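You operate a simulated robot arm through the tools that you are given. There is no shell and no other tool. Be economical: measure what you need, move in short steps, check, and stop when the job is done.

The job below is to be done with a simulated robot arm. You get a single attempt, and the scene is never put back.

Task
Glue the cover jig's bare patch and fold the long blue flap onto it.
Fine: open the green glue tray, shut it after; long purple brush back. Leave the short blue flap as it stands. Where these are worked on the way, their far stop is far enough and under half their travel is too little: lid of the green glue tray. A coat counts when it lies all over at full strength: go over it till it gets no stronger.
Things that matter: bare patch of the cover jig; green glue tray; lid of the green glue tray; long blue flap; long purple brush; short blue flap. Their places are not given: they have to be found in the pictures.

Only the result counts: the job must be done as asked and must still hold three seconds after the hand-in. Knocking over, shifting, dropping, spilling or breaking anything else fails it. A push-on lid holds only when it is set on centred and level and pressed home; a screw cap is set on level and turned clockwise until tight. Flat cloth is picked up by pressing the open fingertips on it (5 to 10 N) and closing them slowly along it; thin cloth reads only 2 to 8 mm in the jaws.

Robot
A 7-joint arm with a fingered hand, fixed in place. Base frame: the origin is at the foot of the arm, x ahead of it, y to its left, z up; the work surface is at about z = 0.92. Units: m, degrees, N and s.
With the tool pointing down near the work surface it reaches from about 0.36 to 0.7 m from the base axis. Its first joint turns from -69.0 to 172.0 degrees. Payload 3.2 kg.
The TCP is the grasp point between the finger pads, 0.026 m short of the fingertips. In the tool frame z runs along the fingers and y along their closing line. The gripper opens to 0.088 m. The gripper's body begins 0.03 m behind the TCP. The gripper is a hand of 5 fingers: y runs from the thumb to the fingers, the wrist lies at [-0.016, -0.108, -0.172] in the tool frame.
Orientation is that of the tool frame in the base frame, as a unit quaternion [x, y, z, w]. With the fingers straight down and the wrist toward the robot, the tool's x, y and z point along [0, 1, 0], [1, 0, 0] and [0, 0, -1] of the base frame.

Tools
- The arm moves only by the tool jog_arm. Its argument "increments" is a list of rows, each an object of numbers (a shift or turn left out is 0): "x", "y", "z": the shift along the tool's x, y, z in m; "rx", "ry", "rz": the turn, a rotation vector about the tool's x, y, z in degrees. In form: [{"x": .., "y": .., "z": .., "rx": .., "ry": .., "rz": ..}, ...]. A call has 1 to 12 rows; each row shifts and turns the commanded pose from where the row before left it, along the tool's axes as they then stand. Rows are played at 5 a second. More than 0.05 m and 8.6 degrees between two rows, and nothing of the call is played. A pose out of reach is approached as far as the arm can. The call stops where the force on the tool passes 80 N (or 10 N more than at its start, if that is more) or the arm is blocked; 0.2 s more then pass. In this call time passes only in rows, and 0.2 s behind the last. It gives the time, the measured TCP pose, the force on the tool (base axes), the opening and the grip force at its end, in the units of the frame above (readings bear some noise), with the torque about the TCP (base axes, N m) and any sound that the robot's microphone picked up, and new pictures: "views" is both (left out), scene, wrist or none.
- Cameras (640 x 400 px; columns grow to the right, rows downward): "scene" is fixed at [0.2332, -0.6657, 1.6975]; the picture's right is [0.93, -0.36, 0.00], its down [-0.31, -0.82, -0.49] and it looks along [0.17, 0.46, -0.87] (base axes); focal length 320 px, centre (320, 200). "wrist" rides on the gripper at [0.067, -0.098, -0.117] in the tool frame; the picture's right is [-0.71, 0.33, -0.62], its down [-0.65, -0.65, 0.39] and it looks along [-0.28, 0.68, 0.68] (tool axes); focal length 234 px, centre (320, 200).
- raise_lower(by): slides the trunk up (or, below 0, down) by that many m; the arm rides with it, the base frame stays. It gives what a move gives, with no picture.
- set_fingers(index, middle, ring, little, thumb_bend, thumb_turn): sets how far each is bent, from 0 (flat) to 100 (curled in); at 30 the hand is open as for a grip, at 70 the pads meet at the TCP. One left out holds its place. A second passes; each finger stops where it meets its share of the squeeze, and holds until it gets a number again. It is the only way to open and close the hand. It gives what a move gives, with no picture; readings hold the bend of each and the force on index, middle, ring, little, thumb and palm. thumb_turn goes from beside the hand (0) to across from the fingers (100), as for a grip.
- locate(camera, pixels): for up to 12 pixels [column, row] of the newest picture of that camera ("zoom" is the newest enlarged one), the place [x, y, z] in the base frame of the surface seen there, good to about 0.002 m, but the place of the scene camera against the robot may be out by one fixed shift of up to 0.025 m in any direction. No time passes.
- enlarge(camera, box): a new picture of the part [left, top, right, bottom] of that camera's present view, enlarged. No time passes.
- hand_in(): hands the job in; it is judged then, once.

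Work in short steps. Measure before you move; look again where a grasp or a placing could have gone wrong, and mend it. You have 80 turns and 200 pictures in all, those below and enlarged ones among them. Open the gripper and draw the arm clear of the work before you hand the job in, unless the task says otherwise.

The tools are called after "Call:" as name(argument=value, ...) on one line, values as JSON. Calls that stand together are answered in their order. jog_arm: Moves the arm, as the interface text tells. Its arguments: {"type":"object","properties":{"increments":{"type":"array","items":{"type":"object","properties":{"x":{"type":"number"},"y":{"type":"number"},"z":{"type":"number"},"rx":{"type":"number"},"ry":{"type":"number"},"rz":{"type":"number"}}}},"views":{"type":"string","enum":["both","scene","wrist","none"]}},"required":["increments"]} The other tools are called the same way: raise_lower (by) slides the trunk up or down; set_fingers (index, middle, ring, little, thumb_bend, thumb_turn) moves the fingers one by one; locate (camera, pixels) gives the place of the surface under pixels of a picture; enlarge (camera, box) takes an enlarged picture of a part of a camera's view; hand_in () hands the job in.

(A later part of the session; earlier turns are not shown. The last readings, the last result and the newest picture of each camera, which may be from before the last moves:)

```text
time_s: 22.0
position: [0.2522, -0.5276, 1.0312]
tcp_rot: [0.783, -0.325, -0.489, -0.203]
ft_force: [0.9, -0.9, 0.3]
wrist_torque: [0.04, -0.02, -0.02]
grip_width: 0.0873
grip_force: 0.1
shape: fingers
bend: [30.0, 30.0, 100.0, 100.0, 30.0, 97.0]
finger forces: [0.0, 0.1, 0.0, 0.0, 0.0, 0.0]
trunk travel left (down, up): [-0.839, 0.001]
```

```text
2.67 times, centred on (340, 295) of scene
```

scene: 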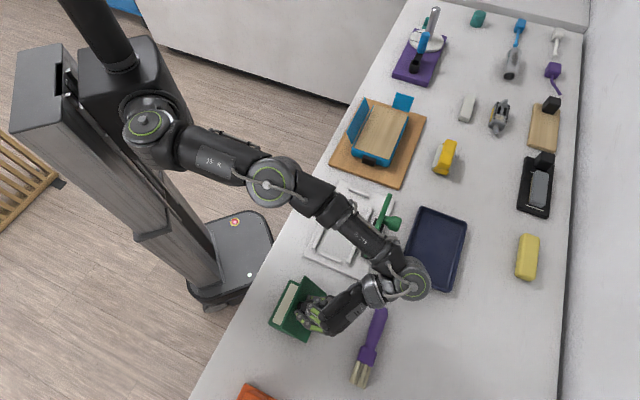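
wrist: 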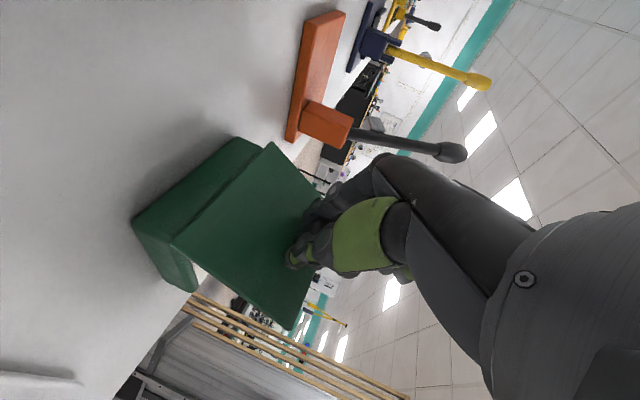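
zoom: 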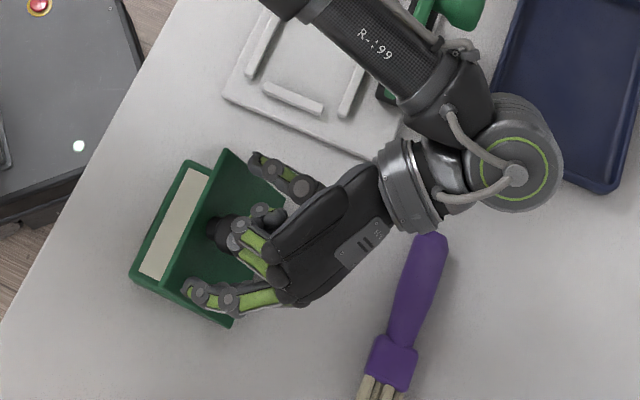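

The lid stays where it was left. I lift the hand straight up out of the way while levelling it.

Call:
jog_arm(increments=[{"x": -0.036, "z": -0.0176}, {"x": -0.036, "z": -0.0176}, {"x": -0.036, "z": -0.0176}, {"ry": 8}, {"ry": 8}, {"ry": 8}, {"ry": 8}, {"ry": 8}, {"ry": 8}, {"ry": 8}, {"ry": 8}])

Call:
enlarge(camera="scene", box=[220, 250, 380, 370])

```text
time_s: 24.4
position: [0.2514, -0.5293, 1.1143]
tcp_rot: [0.924, -0.383, 0.003, 0.001]
ft_force: [-0.9, 0.8, 0.4]
wrist_torque: [-0.01, -0.02, 0.02]
grip_width: 0.0878
grip_force: 0.0
shape: fingers
bend: [30.0, 30.0, 100.0, 100.0, 30.0, 97.0]
finger forces: [0.1, 0.0, 0.1, 0.0, 0.1, 0.0]
out of reach, approached as far as the arm can: row 3
trunk travel left (down, up): [-0.839, 0.001]
```

scene: 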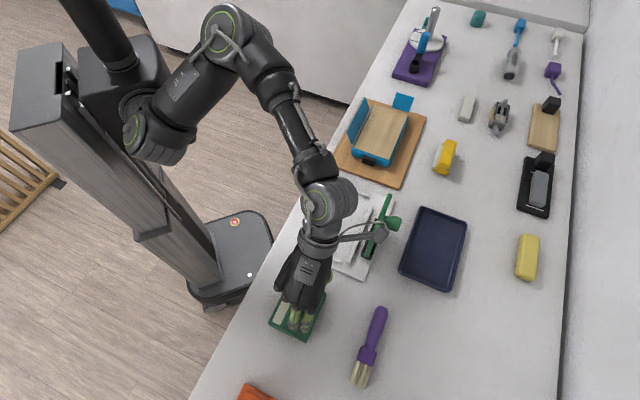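
wrist: 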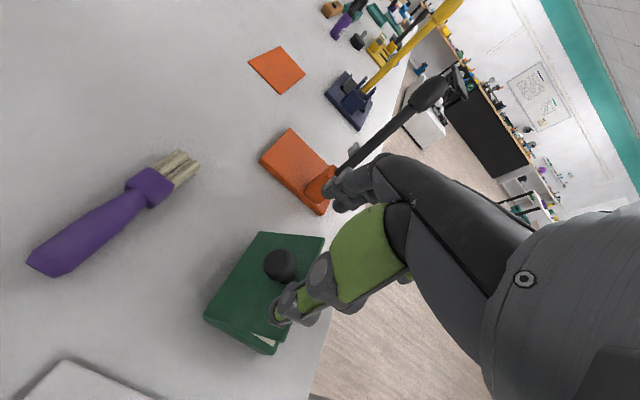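

```text
3.33 times, centred on (300, 310) of scene
```

zoom: 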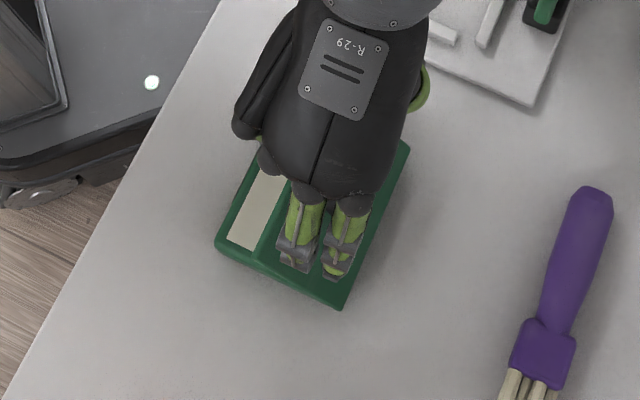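

The lid stands at about 65°. I go behind it (robot side), close the fingers into a blunt pusher, and lower to z≈1.03.

Call:
jog_arm(increments=[{"x": -0.045}, {"x": -0.042}], views="none")

Call:
set_fingers(index=68, middle=68, thumb_bend=66)

Call:
jog_arm(increments=[{"z": 0.03}, {"z": 0.03}, {"z": 0.024}])

Call:
enlarge(camera="scene", box=[220, 250, 380, 370])

```text
time_s: 25.0
position: [0.1873, -0.4644, 1.1133]
tcp_rot: [0.924, -0.382, 0.001, 0.001]
ft_force: [-0.9, 0.4, 0.2]
wrist_torque: [0.02, -0.02, 0.03]
grip_width: 0.0875
grip_force: 0.0
shape: fingers
bend: [30.0, 30.0, 100.0, 100.0, 30.0, 97.0]
finger forces: [0.0, 0.0, 0.0, 0.0, 0.1, 0.2]
trunk travel left (down, up): [-0.839, 0.001]
```

```text
time_s: 26.0
position: [0.1889, -0.4663, 1.112]
tcp_rot: [0.924, -0.384, 0.0, 0.0]
ft_force: [0.7, 0.5, -0.3]
wrist_torque: [-0.02, 0.01, -0.02]
grip_width: 0.0097
grip_force: 0.0
shape: fingers
bend: [68.0, 68.0, 100.0, 100.0, 66.0, 97.0]
finger forces: [0.0, 0.0, 0.1, 0.1, 0.0, 0.0]
trunk travel left (down, up): [-0.839, 0.001]
```

```text
time_s: 26.8
position: [0.1883, -0.4688, 1.0313]
tcp_rot: [0.924, -0.383, 0.001, -0.001]
ft_force: [0.0, -0.3, 0.7]
wrist_torque: [0.0, 0.01, 0.0]
grip_width: 0.0102
grip_force: 0.1
shape: fingers
bend: [68.0, 68.0, 100.0, 100.0, 66.0, 97.0]
finger forces: [0.0, 0.1, 0.0, 0.1, 0.0, 0.0]
trunk travel left (down, up): [-0.839, 0.001]
```

scene: 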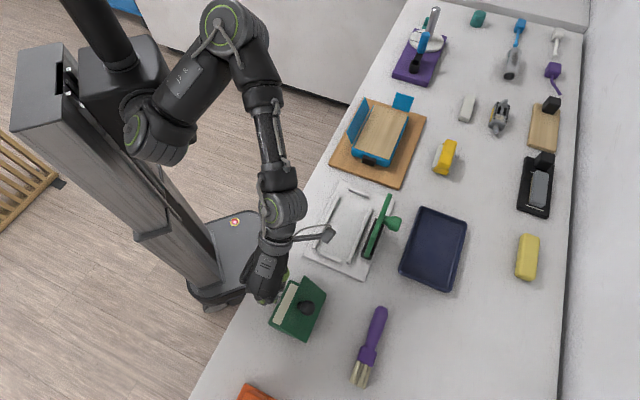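
wrist: 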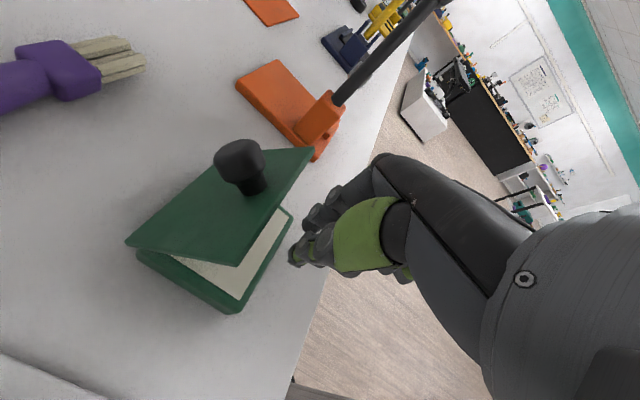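

```text
3.33 times, centred on (300, 310) of scene
```

zoom: 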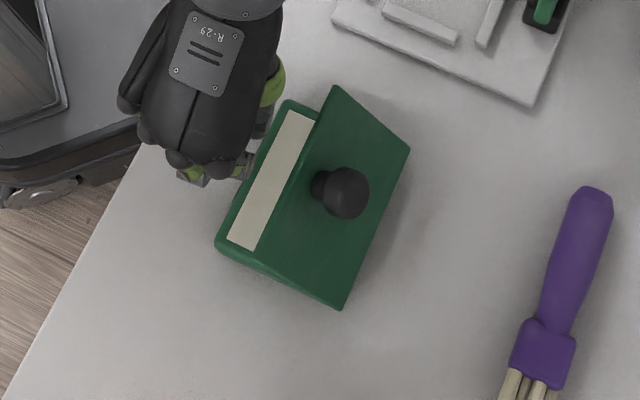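

I locate the lid's free edge, hinge edge and glue surface to get the angle.

Call:
locate(camera="wrist", pixels=[[309, 152], [236, 262], [272, 208], [129, 244], [230, 148], [255, 258], [270, 240], [240, 308], [288, 215], [240, 160], [303, 250]])

```text
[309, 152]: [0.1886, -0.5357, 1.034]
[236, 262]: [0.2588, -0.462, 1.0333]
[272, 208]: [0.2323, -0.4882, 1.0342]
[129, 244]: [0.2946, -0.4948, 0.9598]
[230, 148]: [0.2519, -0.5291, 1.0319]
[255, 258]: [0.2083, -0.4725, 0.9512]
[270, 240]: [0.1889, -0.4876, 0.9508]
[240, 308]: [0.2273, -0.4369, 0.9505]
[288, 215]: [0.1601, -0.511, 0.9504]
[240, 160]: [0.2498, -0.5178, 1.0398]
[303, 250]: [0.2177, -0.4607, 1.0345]
```

The lid is about 60° open, with its free edge at v≈0.511. I push it outward with the closed fingers.

Call:
jog_arm(increments=[{"x": 0.02}, {"x": 0.015}, {"x": 0.015}, {"x": 0.01}, {"x": 0.01}])

Call:
enlarge(camera="scene", box=[220, 250, 380, 370])

```text
time_s: 28.0
position: [0.2401, -0.5158, 1.028]
tcp_rot: [0.924, -0.383, 0.0, 0.0]
ft_force: [-0.8, 0.4, 0.0]
wrist_torque: [-0.03, -0.03, 0.01]
grip_width: 0.0098
grip_force: 0.2
shape: fingers
bend: [68.0, 68.0, 100.0, 100.0, 66.0, 97.0]
finger forces: [0.4, 0.0, 0.1, 0.1, 0.0, 0.0]
trunk travel left (down, up): [-0.839, 0.001]
```

scene: 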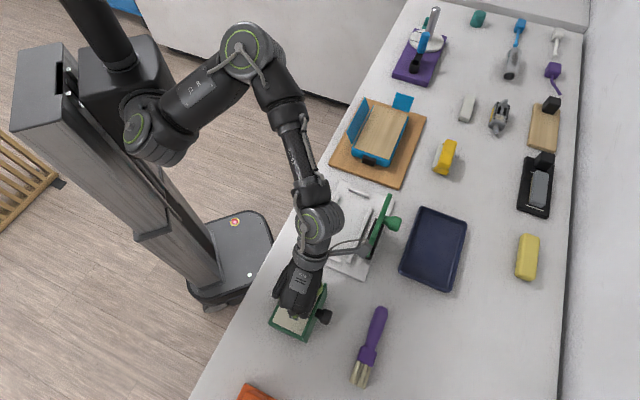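
wrist: 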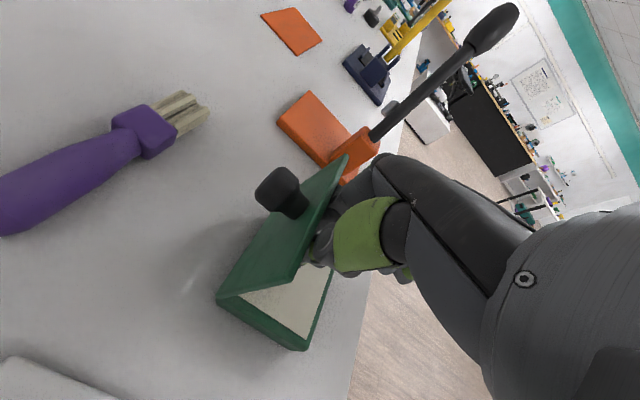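

```text
3.33 times, centred on (300, 310) of scene
```

zoom: 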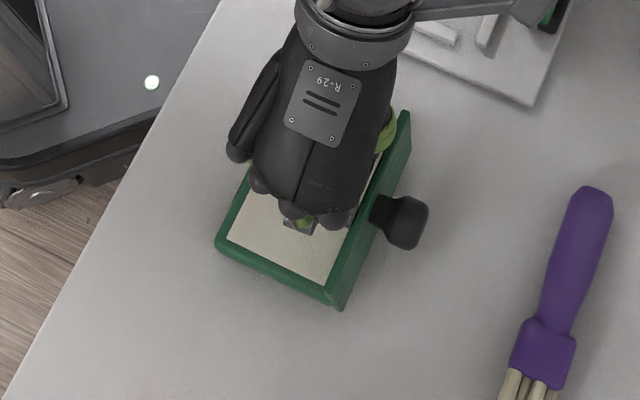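

Works with almost no force, and the lid is now near upright. I push a bit further toward its stop.

Call:
jog_arm(increments=[{"x": 0.012}, {"x": 0.012}, {"x": 0.01}, {"x": 0.01}])

Call:
enlarge(camera="scene", box=[220, 250, 380, 370])

```text
time_s: 29.0
position: [0.2587, -0.538, 1.0314]
tcp_rot: [0.921, -0.389, -0.004, -0.002]
ft_force: [-24.5, 26.5, 0.0]
wrist_torque: [0.61, 0.59, -0.4]
grip_width: 0.0088
grip_force: 18.1
shape: fingers
bend: [69.0, 68.0, 100.0, 100.0, 66.0, 99.0]
finger forces: [32.3, 0.0, 0.0, 0.0, 2.8, 0.1]
trunk travel left (down, up): [-0.839, 0.001]
```

scene: 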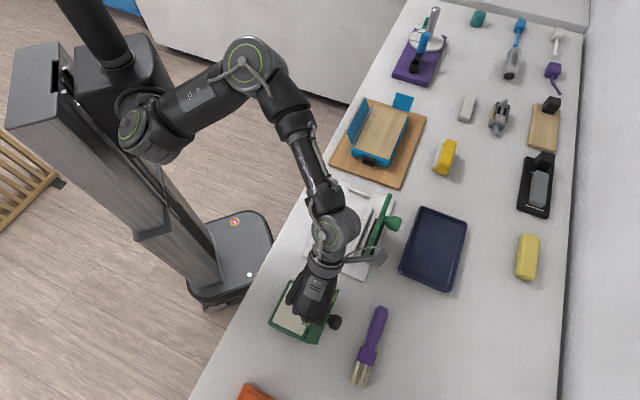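
wrist: 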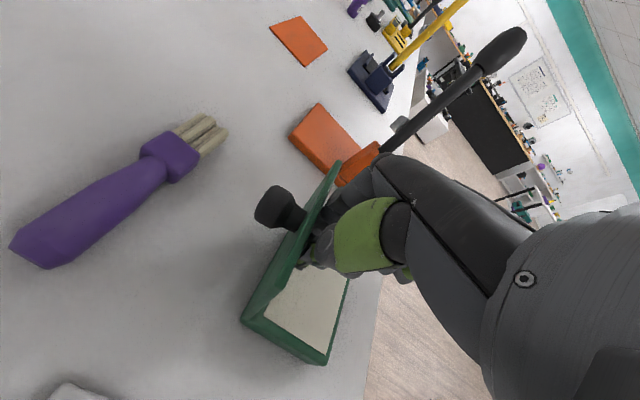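

```text
3.33 times, centred on (300, 310) of scene
```

zoom: 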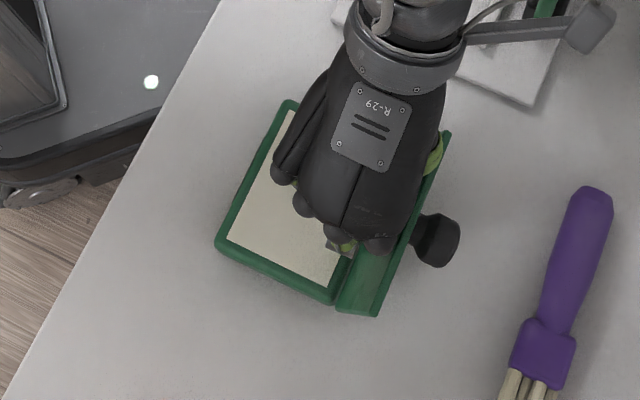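

The lid has reached its stop, just past 90°, and the tray hasn't moved. I back off, rise, open the hand, and turn toward the brush orientation (tool y outward at -45°).

Call:
jog_arm(increments=[{"x": -0.03}, {"z": -0.05}, {"z": -0.05}, {"z": -0.03, "rz": -8.4}, {"rz": -8.4, "y": -0.02}, {"rz": -8.4, "y": -0.02}, {"rz": -8.4, "y": -0.02}, {"rz": -8.4}, {"rz": -8.4}], views="none")

Call:
jog_arm(increments=[{"rz": -8.4}, {"rz": -8.4}, {"rz": -8.4}, {"rz": -8.4}, {"rz": -6}])

Call:
set_fingers(index=30, middle=30, ring=30, little=30, thumb_bend=30, thumb_turn=97)

```text
time_s: 31.0
position: [0.2778, -0.4756, 1.159]
tcp_rot: [0.999, 0.048, -0.001, 0.0]
ft_force: [0.4, 0.1, -0.9]
wrist_torque: [-0.01, 0.01, -0.01]
grip_width: 0.0097
grip_force: 0.0
shape: fingers
bend: [68.0, 68.0, 100.0, 100.0, 66.0, 97.0]
finger forces: [0.1, 0.0, 0.0, 0.0, 0.0, 0.0]
trunk travel left (down, up): [-0.839, 0.001]
```

```text
time_s: 32.2
position: [0.2767, -0.4746, 1.1584]
tcp_rot: [0.924, 0.383, 0.0, 0.0]
ft_force: [-0.4, 0.4, 0.5]
wrist_torque: [-0.01, 0.01, 0.02]
grip_width: 0.0096
grip_force: 0.1
shape: fingers
bend: [68.0, 68.0, 100.0, 100.0, 66.0, 97.0]
finger forces: [0.1, 0.0, 0.0, 0.1, 0.0, 0.1]
trunk travel left (down, up): [-0.839, 0.001]
```

scene: 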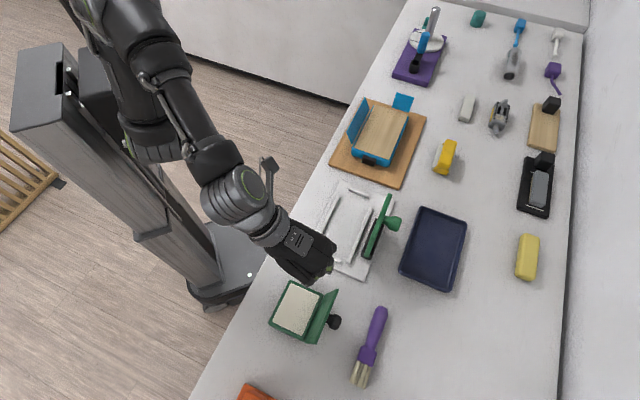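
wrist: 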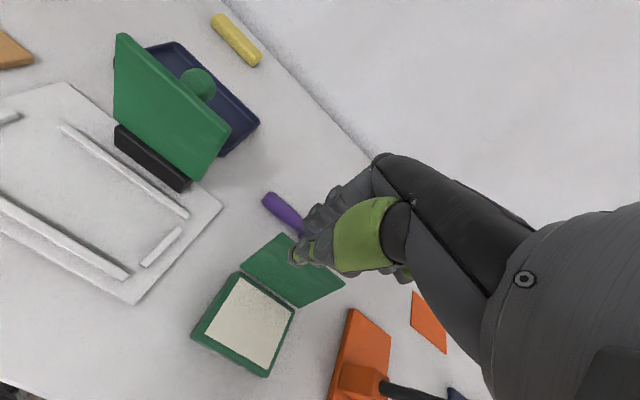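

```text
time_s: 33.2
position: [0.2761, -0.476, 1.1584]
tcp_rot: [0.924, 0.382, 0.0, 0.001]
ft_force: [-0.5, -0.2, 0.2]
wrist_torque: [0.01, 0.03, 0.01]
grip_width: 0.088
grip_force: 0.1
shape: fingers
bend: [30.0, 30.0, 30.0, 30.0, 30.0, 94.0]
finger forces: [0.0, 0.0, 0.0, 0.1, 0.0, 0.0]
trunk travel left (down, up): [-0.839, 0.001]
```

The orientation is good. Before going to the brush I locate the tall green item (camera bracket clearance), the glue pad, and the brush end.

Call:
locate(camera="wrist", pixels=[[122, 38], [230, 135], [205, 175], [150, 170], [190, 188], [198, 85], [238, 280], [292, 312], [205, 333], [268, 368], [270, 200], [182, 240]])

Call:
locate(camera="scene", pixels=[[388, 197], [371, 252], [394, 222], [366, 258], [383, 309], [378, 325], [370, 345], [365, 360], [361, 380], [333, 322]])

```text
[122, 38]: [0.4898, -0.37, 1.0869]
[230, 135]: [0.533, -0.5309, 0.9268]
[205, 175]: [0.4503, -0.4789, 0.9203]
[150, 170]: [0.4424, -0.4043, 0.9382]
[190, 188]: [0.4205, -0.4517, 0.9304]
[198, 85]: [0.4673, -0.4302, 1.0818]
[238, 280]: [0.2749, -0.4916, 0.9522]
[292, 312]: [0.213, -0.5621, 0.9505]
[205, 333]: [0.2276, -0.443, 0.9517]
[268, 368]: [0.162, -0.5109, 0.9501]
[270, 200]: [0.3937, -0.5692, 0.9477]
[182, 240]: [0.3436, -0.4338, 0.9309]
```

```text
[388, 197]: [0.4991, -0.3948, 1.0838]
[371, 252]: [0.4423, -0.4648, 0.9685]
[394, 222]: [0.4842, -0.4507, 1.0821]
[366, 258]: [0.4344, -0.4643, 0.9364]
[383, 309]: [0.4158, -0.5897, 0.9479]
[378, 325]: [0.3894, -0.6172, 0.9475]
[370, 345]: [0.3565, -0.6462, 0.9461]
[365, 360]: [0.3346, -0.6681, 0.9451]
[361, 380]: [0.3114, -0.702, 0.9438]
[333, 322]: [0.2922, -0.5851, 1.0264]
```

The green item is clear by about 7 cm. I move to hover above the brush handle (TCP target (0.3826,-0.5918)).

Call:
jog_arm(increments=[{"x": -0.0015, "y": 0.04, "z": 0.03}, {"x": -0.0015, "y": 0.04, "z": 0.03}, {"x": -0.0015, "y": 0.04, "z": 0.03}, {"x": -0.002, "y": 0.037, "z": 0.03}])

Call:
enlarge(camera="scene", box=[290, 270, 450, 390])

```text
time_s: 34.2
position: [0.3829, -0.5907, 1.0383]
tcp_rot: [0.924, 0.382, 0.0, -0.001]
ft_force: [0.1, 0.4, 0.6]
wrist_torque: [0.02, 0.04, 0.0]
grip_width: 0.0881
grip_force: 0.1
shape: fingers
bend: [30.0, 30.0, 30.0, 30.0, 30.0, 94.0]
finger forces: [0.0, 0.1, 0.0, 0.0, 0.0, 0.0]
trunk travel left (down, up): [-0.839, 0.001]
```

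scene: 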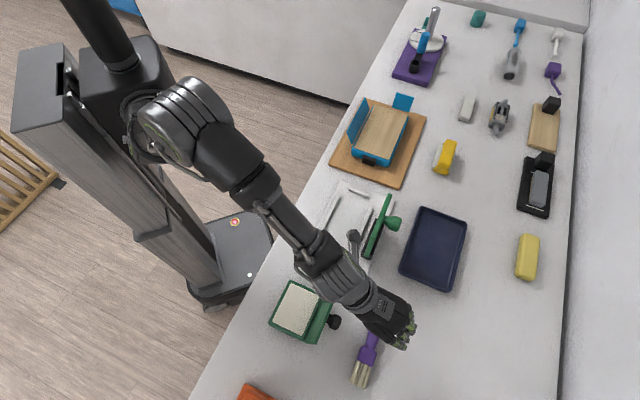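
wrist: 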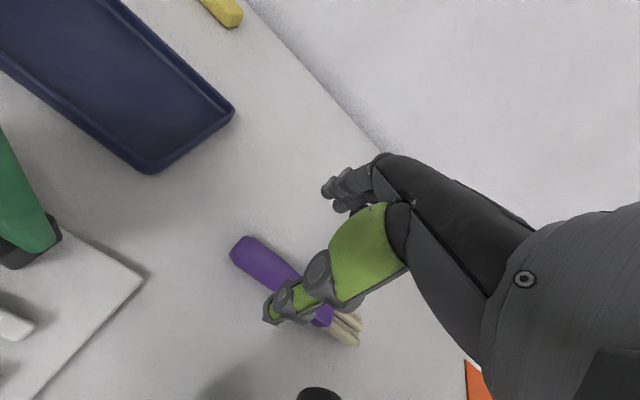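

```text
3.33 times, centred on (370, 330) of scene
```

zoom: 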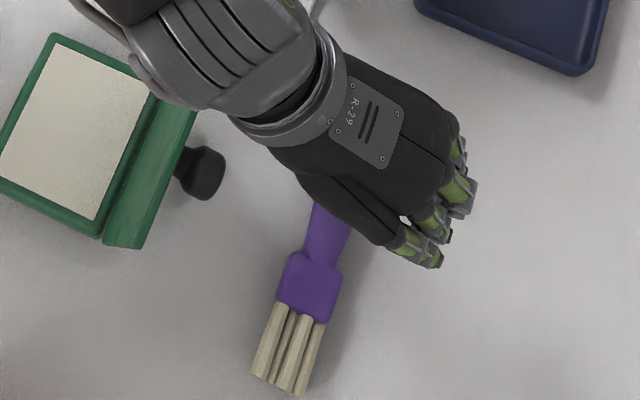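

I descend to the handle in steps, watching clearance to the open lid and its knob.

Call:
jog_arm(increments=[{"z": 0.025}, {"z": 0.025}, {"z": 0.02}, {"z": 0.013}, {"z": 0.005}])

Call:
enlarge(camera="scene", box=[290, 270, 450, 390])

```text
time_s: 35.4
position: [0.3821, -0.5911, 0.9516]
tcp_rot: [0.924, 0.382, 0.001, 0.0]
ft_force: [0.6, 0.6, -0.1]
wrist_torque: [-0.02, -0.01, 0.01]
grip_width: 0.0882
grip_force: 0.0
shape: fingers
bend: [30.0, 30.0, 30.0, 30.0, 30.0, 94.0]
finger forces: [0.0, 0.0, 0.0, 0.1, 0.0, 0.1]
trunk travel left (down, up): [-0.839, 0.001]
```

scene: 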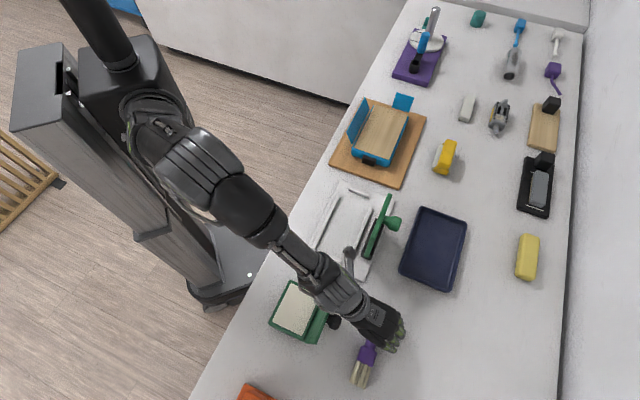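
wrist: 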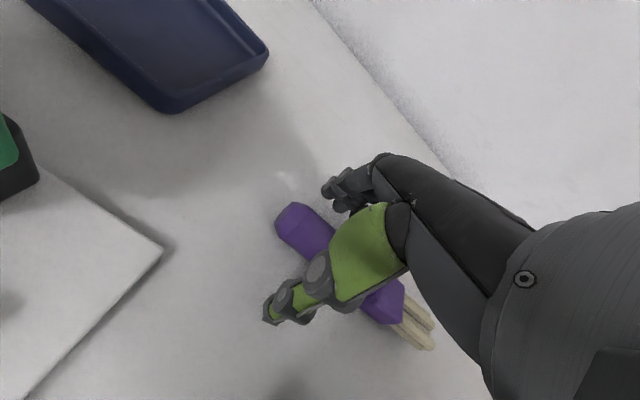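

```text
3.33 times, centred on (370, 330) of scene
```

zoom: 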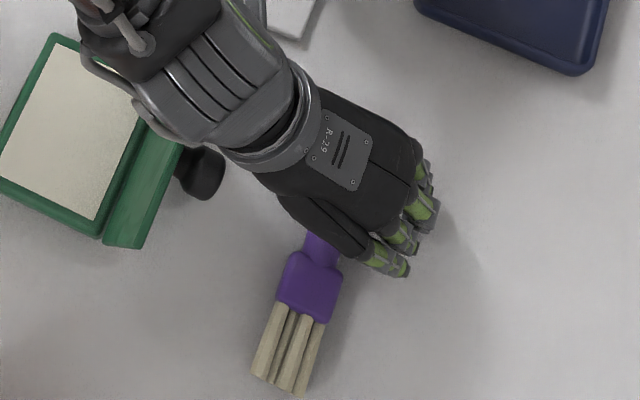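

The handle lies between thumb and fingers. I close the whole hand on it.

Call:
set_fingers(index=72, middle=72, ring=72, little=72, thumb_bend=72)

Call:
jog_arm(increments=[{"z": -0.02}, {"z": -0.03}, {"z": -0.04}])

Call:
enlarge(camera="scene", box=[290, 270, 450, 390])

```text
time_s: 36.4
position: [0.3835, -0.5912, 0.9512]
tcp_rot: [0.924, 0.382, 0.0, 0.0]
ft_force: [0.0, 0.4, 0.3]
wrist_torque: [0.06, -0.05, 0.03]
grip_width: 0.029
grip_force: 19.6
shape: fingers
bend: [62.0, 64.0, 71.0, 72.0, 59.0, 95.0]
finger forces: [9.1, 5.3, 4.1, 0.8, 20.1, 0.1]
trunk travel left (down, up): [-0.839, 0.001]
```

```text
time_s: 37.2
position: [0.3841, -0.5878, 1.0406]
tcp_rot: [0.924, 0.382, 0.0, 0.0]
ft_force: [0.6, 0.6, 0.2]
wrist_torque: [0.03, -0.03, 0.01]
grip_width: 0.0289
grip_force: 19.4
shape: fingers
bend: [62.0, 64.0, 71.0, 72.0, 59.0, 95.0]
finger forces: [9.0, 5.3, 4.1, 1.0, 19.6, 0.0]
trunk travel left (down, up): [-0.839, 0.001]
```

scene: 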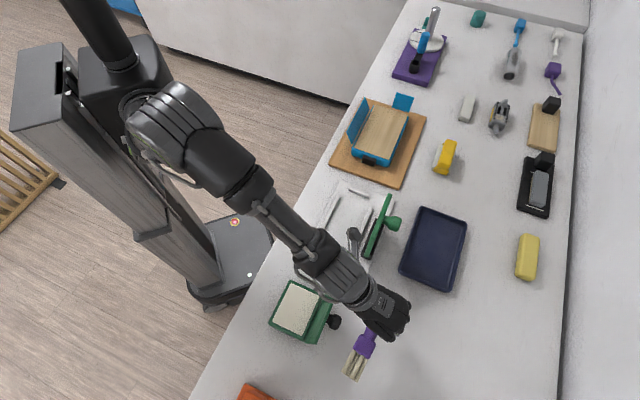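
wrist: 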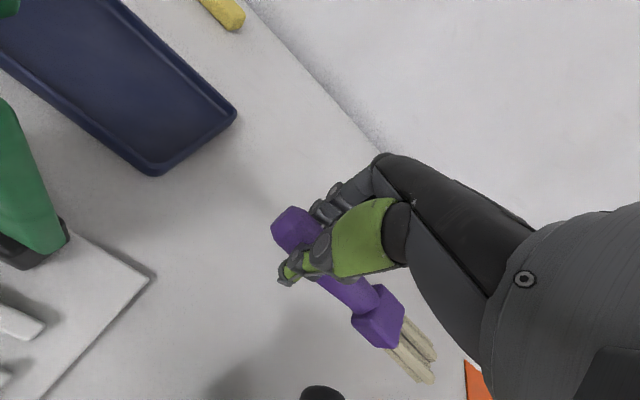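

```text
3.33 times, centred on (370, 330) of scene
```

zoom: 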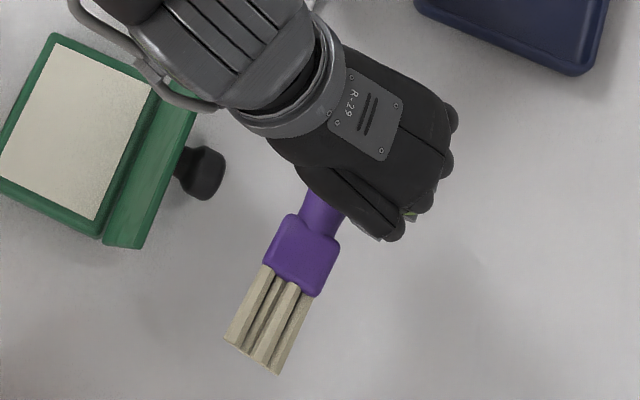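

The brush is lifted. I firm the grip, then measure the bristle tips relative to the TCP.

Call:
set_fingers(index=78, middle=78, ring=78, little=78, thumb_bend=78)

Call:
enlarge(camera="wrist", box=[260, 180, 460, 400])

Call:
locate(camera="scene", pixels=[[365, 340], [359, 352], [348, 373], [358, 380], [353, 375], [367, 330]])

Call:
locate(camera="wrist", pixels=[[290, 225], [345, 288], [378, 315], [394, 345], [418, 375], [430, 352]])

```text
time_s: 38.2
position: [0.3836, -0.5888, 1.0387]
tcp_rot: [0.924, 0.382, 0.0, 0.0]
ft_force: [-0.3, -0.2, -1.3]
wrist_torque: [0.03, -0.07, -0.01]
grip_width: 0.0314
grip_force: 26.6
shape: fingers
bend: [75.0, 76.0, 77.0, 78.0, 54.0, 93.0]
finger forces: [13.0, 7.0, 5.6, 0.0, 27.2, 0.0]
trunk travel left (down, up): [-0.839, 0.001]
```

```text
1.82 times, centred on (360, 290) of wrist
```

zoom: 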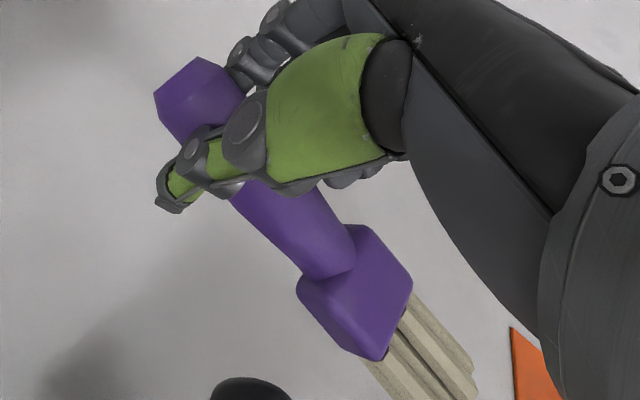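

```text
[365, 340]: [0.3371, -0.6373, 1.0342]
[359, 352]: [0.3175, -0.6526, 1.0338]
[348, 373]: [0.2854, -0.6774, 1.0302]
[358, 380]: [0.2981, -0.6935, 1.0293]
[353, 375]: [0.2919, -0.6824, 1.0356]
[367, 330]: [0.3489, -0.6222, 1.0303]
```

```text
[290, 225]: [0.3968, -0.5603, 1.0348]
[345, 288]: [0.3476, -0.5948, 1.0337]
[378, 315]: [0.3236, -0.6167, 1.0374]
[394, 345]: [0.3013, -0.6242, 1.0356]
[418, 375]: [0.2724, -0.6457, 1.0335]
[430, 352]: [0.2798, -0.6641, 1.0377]
```

The grip is firmer, though the brush shifted slightly in the hand. I lift and tilt the hand by 38° so the bristles point down, then measure the tip again.

Call:
jog_arm(increments=[{"z": -0.035}, {"z": -0.035}, {"ry": 7.6}, {"ry": 7.6}, {"ry": 7.6}, {"ry": 7.6}, {"ry": 7.6}])

Call:
enlarge(camera="wrist", box=[260, 180, 460, 400])

Call:
enlarge(camera="scene", box=[290, 270, 450, 390])

```text
time_s: 39.8
position: [0.3844, -0.5911, 1.1108]
tcp_rot: [0.873, 0.361, 0.302, -0.124]
ft_force: [-0.3, 0.6, -1.5]
wrist_torque: [0.02, -0.03, 0.02]
grip_width: 0.0317
grip_force: 26.3
shape: fingers
bend: [75.0, 76.0, 77.0, 78.0, 54.0, 93.0]
finger forces: [12.9, 7.0, 5.4, 0.0, 26.7, 0.0]
trunk travel left (down, up): [-0.839, 0.001]
```

scene: 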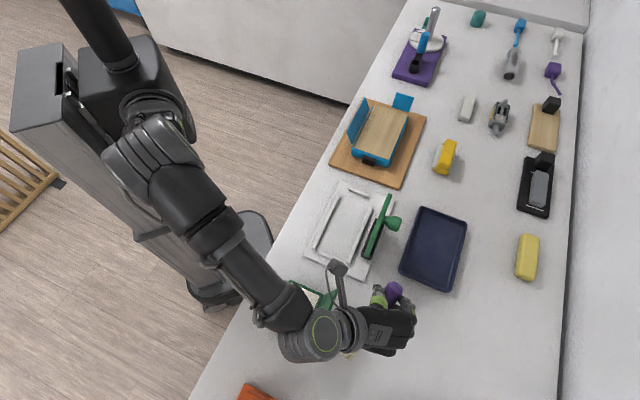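
wrist: 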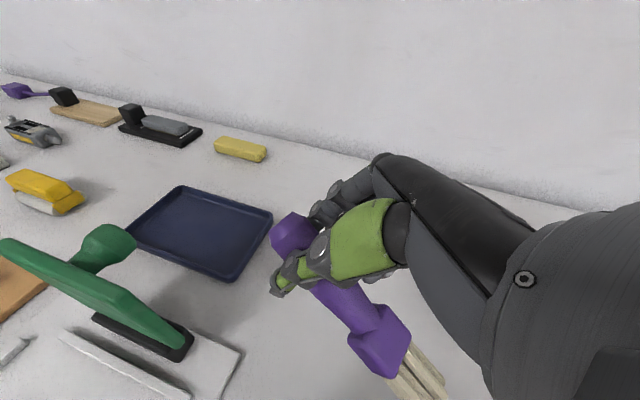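

```text
1.82 times, centred on (360, 290) of wrist
```

zoom: 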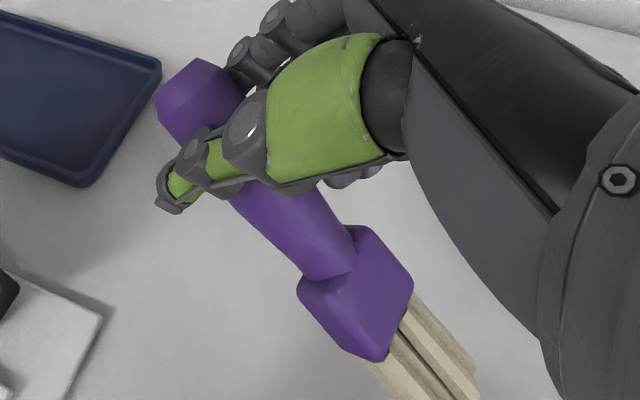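

```text
3.33 times, centred on (370, 330) of scene
```

zoom: 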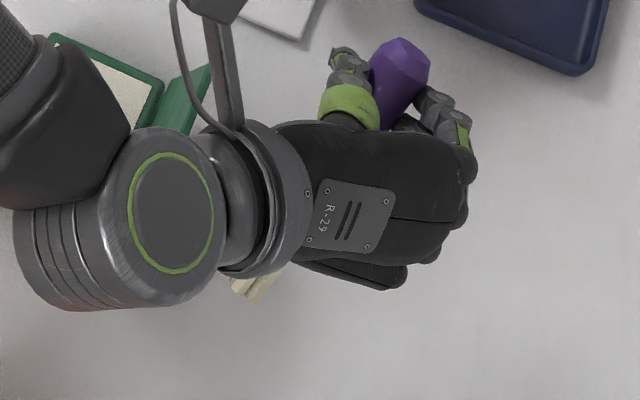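

I locate the bristle tips and ferrule in the current wrist view.

Call:
locate(camera="wrist", pixels=[[290, 225], [345, 288], [378, 330], [395, 372], [410, 330], [412, 396], [425, 395], [438, 398], [440, 380], [430, 365], [420, 352], [443, 392]])

```text
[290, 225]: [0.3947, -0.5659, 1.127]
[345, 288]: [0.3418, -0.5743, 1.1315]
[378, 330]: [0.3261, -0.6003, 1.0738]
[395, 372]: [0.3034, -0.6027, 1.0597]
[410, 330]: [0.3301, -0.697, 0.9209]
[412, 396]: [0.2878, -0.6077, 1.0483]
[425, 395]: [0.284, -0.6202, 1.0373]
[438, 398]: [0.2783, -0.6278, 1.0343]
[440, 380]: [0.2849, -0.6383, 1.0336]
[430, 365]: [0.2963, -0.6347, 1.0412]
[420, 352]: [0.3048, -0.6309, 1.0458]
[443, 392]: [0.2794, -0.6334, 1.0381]
```

The bristle tip is about at tool (-0.125, -0.05, 0), so the brush is yawed about 15° toward the robot. I tilt to 48°, raise above the lid (1.04), and move so the tip hovers over the glue pad.

Call:
jog_arm(increments=[{"z": -0.03, "ry": 5}, {"x": 0.037, "z": -0.033, "ry": 5}, {"x": 0.012, "y": -0.036, "z": 0.012}, {"x": 0.012, "y": -0.036, "z": 0.012}, {"x": 0.012, "y": -0.036, "z": 0.012}, {"x": 0.012, "y": -0.036, "z": 0.012}])

Call:
enlarge(camera="scene", box=[240, 230, 440, 370])

```text
time_s: 41.2
position: [0.3229, -0.4467, 1.1889]
tcp_rot: [0.845, 0.349, 0.376, -0.154]
ft_force: [0.0, 0.3, -1.5]
wrist_torque: [-0.01, 0.0, -0.04]
grip_width: 0.0314
grip_force: 25.9
shape: fingers
bend: [75.0, 76.0, 77.0, 78.0, 54.0, 93.0]
finger forces: [13.1, 6.9, 5.4, 0.1, 26.5, 0.0]
trunk travel left (down, up): [-0.839, 0.001]
```

scene: 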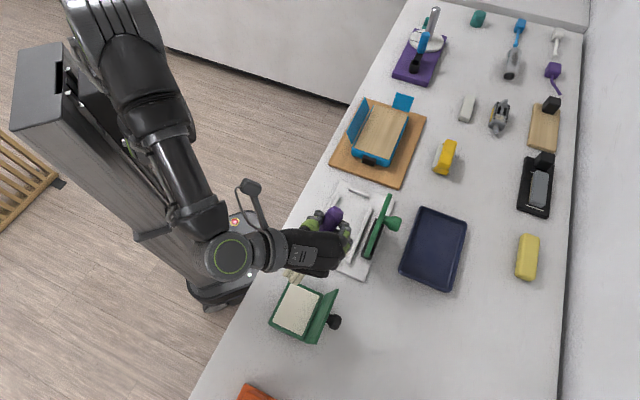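
wrist: 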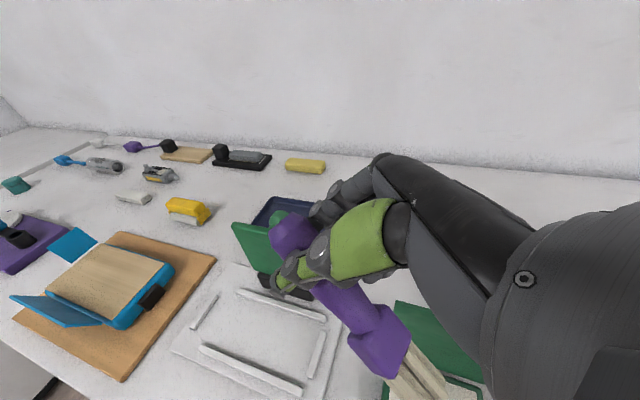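

```text
2.86 times, centred on (340, 300) of scene
```

zoom: 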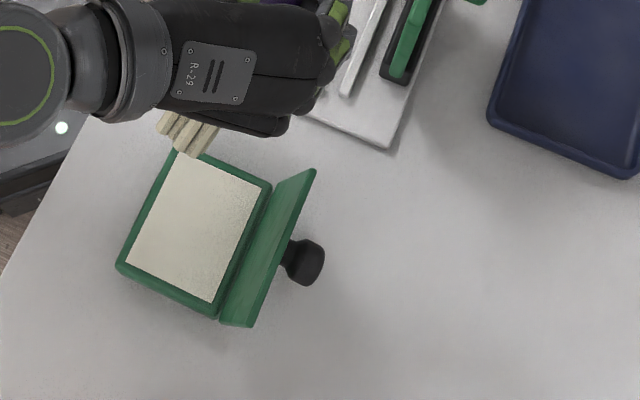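

The bristle tips are visible in the scene zoom, so I locate them and the pad.

Call:
locate(camera="zoom", pixels=[[159, 128], [175, 143], [190, 153], [172, 122], [195, 135], [215, 130], [190, 220]])

Call:
locate(camera="wrist", pixels=[[400, 398], [415, 396], [430, 396], [445, 396], [440, 382]])

```text
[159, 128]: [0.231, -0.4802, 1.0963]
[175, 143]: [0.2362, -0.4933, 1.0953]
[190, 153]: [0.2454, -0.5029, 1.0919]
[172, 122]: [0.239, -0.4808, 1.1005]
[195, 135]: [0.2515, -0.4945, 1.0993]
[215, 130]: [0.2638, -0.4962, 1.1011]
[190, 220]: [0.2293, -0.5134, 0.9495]
```

```text
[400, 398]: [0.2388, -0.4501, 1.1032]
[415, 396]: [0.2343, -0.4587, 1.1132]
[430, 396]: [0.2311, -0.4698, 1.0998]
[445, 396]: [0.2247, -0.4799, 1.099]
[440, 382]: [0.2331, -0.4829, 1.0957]
```

The tip is at (0.2225,-0.4745,1.097), right above the pad's near part (u≈-0.178, v≈0.493). I descend straight down toward the glue at z 0.951.

Call:
jog_arm(increments=[{"x": -0.026, "z": 0.0234}, {"x": -0.026, "z": 0.0234}, {"x": -0.026, "z": 0.0234}, {"x": -0.0149, "z": 0.0134}])

Call:
enlarge(camera="scene", box=[240, 230, 440, 370])

```text
time_s: 42.2
position: [0.322, -0.4476, 1.062]
tcp_rot: [0.844, 0.35, 0.376, -0.156]
ft_force: [-0.1, -0.4, -0.2]
wrist_torque: [0.0, 0.0, -0.02]
grip_width: 0.0314
grip_force: 25.8
shape: fingers
bend: [75.0, 76.0, 77.0, 78.0, 54.0, 93.0]
finger forces: [13.2, 6.9, 5.2, 0.0, 26.2, 0.1]
trunk travel left (down, up): [-0.839, 0.001]
```

scene: 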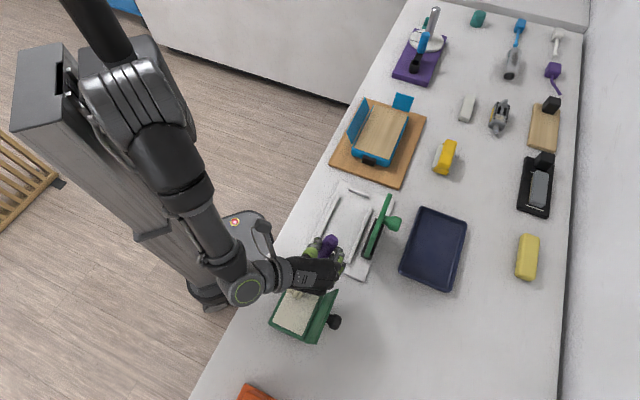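
wrist: 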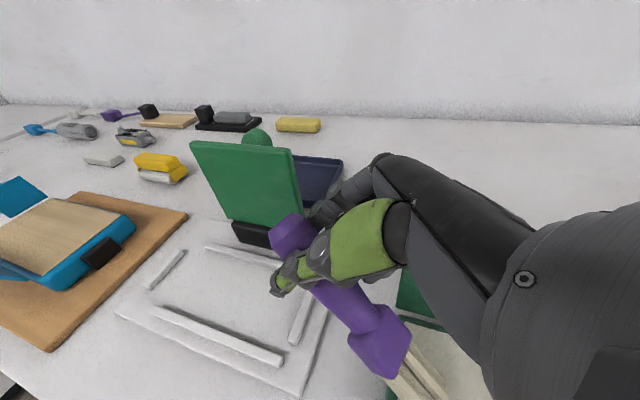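

```text
2.86 times, centred on (340, 300) of scene
```

zoom: 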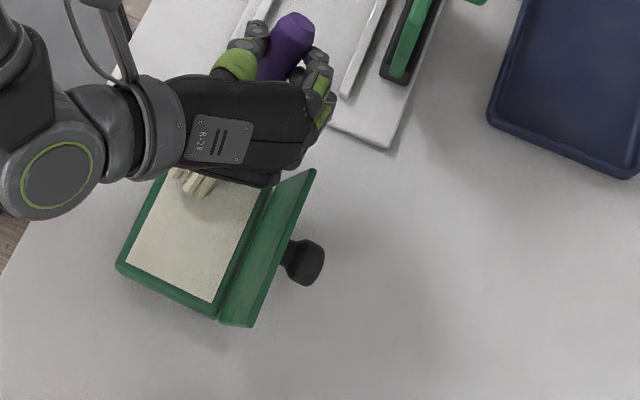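

No contact yet, with the tip about 2 cm above. I shift slightly away from the lid and descend in small rows until contact.

Call:
jog_arm(increments=[{"x": 0.0016, "z": 0.0094}, {"x": -0.003, "z": 0.0027}, {"x": -0.003, "z": 0.0027}, {"x": -0.003, "z": 0.0027}])

Call:
enlarge(camera="wrist", box=[300, 250, 480, 400])

```text
time_s: 43.2
position: [0.3258, -0.444, 1.0451]
tcp_rot: [0.844, 0.35, 0.375, -0.156]
ft_force: [2.0, 0.4, 1.9]
wrist_torque: [-0.06, 0.13, -0.05]
grip_width: 0.0317
grip_force: 26.9
shape: fingers
bend: [75.0, 77.0, 77.0, 78.0, 54.0, 92.0]
finger forces: [11.3, 7.9, 7.3, 0.0, 27.4, 0.0]
trunk travel left (down, up): [-0.839, 0.001]
```

scene: 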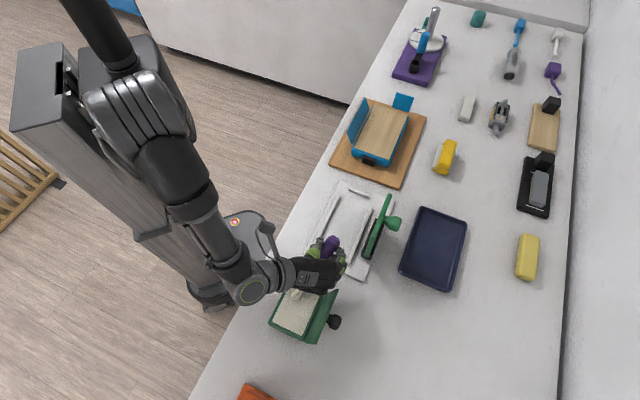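
wrist: 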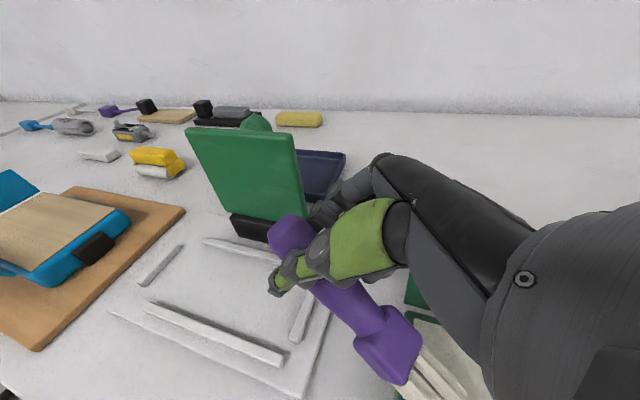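

```text
2.67 times, centred on (390, 325) of wrist
```

zoom: 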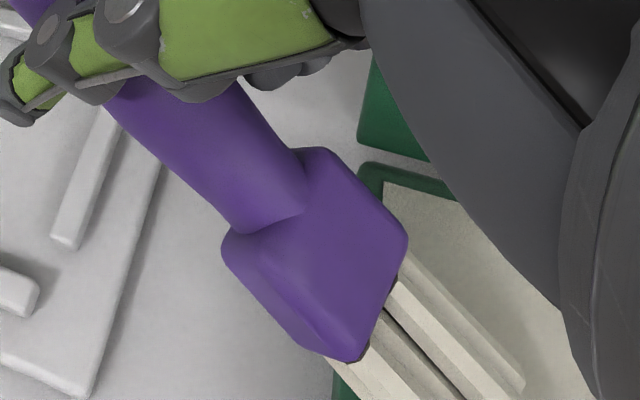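

Light contact (about 2 N) on the glue. I wipe a little in place to load the bristles, then lift and look.

Call:
jog_arm(increments=[{"x": -0.004, "z": -0.0035}, {"x": -0.004, "z": -0.0035, "y": -0.003}, {"y": -0.005}, {"y": 0.005}, {"x": 0.008, "z": 0.007}, {"x": 0.013, "z": -0.012}, {"x": 0.026, "z": -0.0234}, {"x": 0.026, "z": -0.0234}, {"x": 0.03, "z": -0.027}])

Call:
enlarge(camera="scene", box=[240, 230, 400, 350])

```text
time_s: 45.2
position: [0.3256, -0.4442, 1.1719]
tcp_rot: [0.844, 0.349, 0.376, -0.155]
ft_force: [-0.4, -0.6, -0.8]
wrist_torque: [0.0, 0.03, -0.02]
grip_width: 0.0318
grip_force: 26.4
shape: fingers
bend: [76.0, 77.0, 77.0, 78.0, 53.0, 93.0]
finger forces: [13.4, 7.0, 6.7, 0.1, 26.4, 0.1]
trunk travel left (down, up): [-0.839, 0.001]
```

scene: 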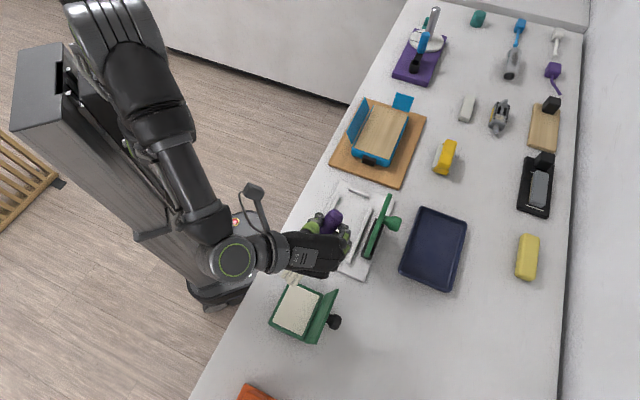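
wrist: 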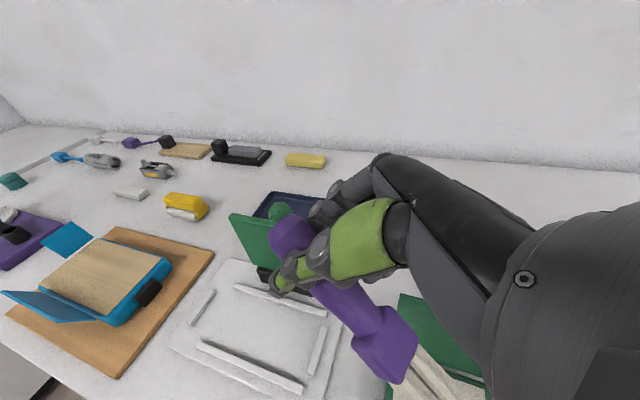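

```text
3.33 times, centred on (320, 290) of scene
```

zoom: 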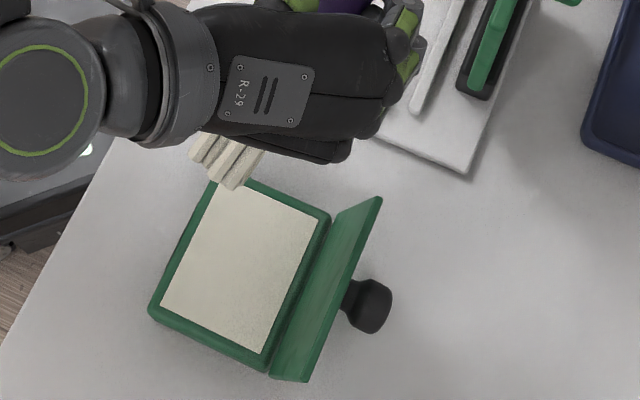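

The bristles look paler (creamy), so probably loaded. I re-measure the tips and enlarge the jig from this side for the bare patch.

Call:
locate(camera="zoom", pixels=[[192, 156], [212, 176], [231, 185], [240, 160]])

Call:
enlarge(camera="wrist", box=[0, 210, 220, 380])

Call:
enlarge(camera="scene", box=[335, 85, 425, 175])

```text
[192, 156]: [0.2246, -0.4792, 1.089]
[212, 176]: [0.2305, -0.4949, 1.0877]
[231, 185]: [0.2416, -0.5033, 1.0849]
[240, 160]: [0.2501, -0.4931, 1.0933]
```

```text
2.35 times, centred on (110, 295) of wrist
```

zoom: 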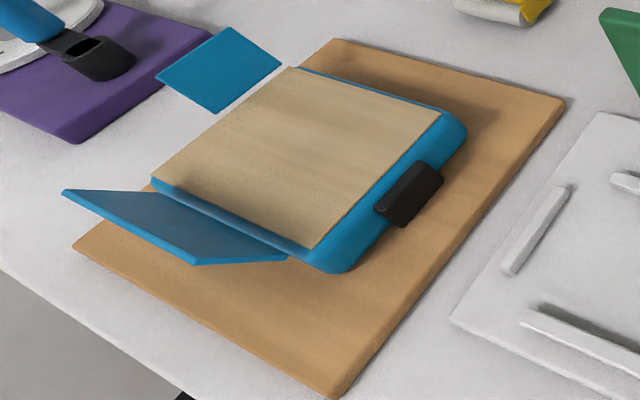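

```text
4.44 times, centred on (380, 130) of scene
```

zoom: 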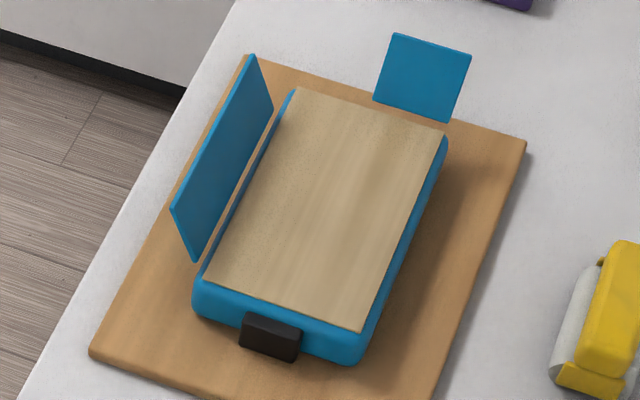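

The beige top (0.106 × 0.181 m, z≈0.97) is the bare patch; brush tip is at tool ≈(-0.126,-0.054,0). I raise and travel along +u toward the jig, above the green item.

Call:
jog_arm(increments=[{"x": 0.022, "z": -0.02}, {"x": 0.0308, "z": 0.0342}, {"x": 0.0308, "z": 0.0342}, {"x": 0.0308, "z": 0.0342}, {"x": 0.0308, "z": 0.0342}, {"x": 0.0308, "z": 0.0342}, {"x": 0.0308, "z": 0.0342}, {"x": 0.0308, "z": 0.0342}, {"x": 0.0308, "z": 0.0342}, {"x": 0.0308, "z": 0.0342}, {"x": 0.0308, "z": 0.0342}])

Call:
enlarge(camera="scene", box=[320, 60, 480, 180])

```text
time_s: 47.6
position: [0.6515, -0.1146, 1.2038]
tcp_rot: [0.845, 0.349, 0.376, -0.154]
ft_force: [0.1, 0.9, 0.5]
wrist_torque: [0.01, -0.04, -0.01]
grip_width: 0.0309
grip_force: 25.8
shape: fingers
bend: [76.0, 77.0, 77.0, 78.0, 54.0, 93.0]
finger forces: [12.5, 7.4, 6.1, 0.1, 25.1, 0.1]
trunk travel left (down, up): [-0.839, 0.001]
```

scene: 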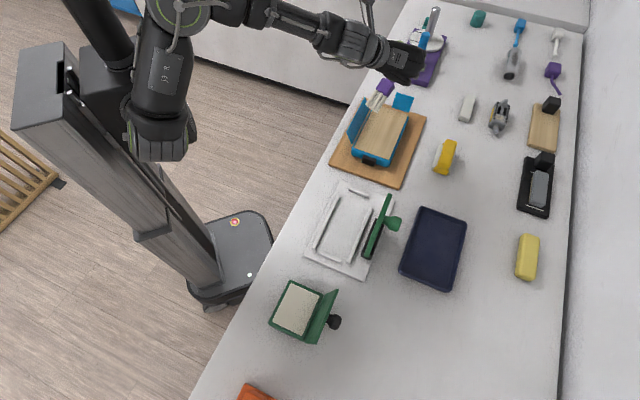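
wrist: 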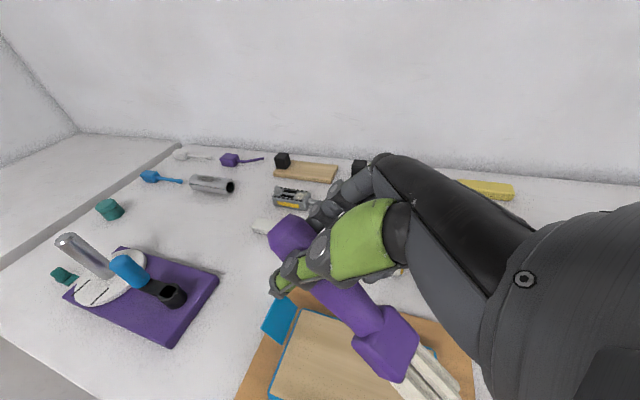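

```text
3.33 times, centred on (400, 120) of scene
```

zoom: 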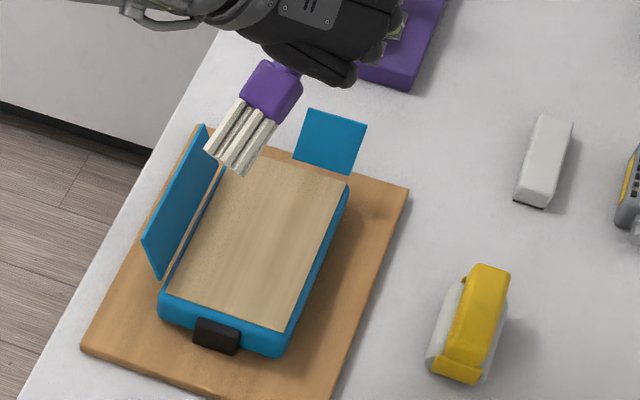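

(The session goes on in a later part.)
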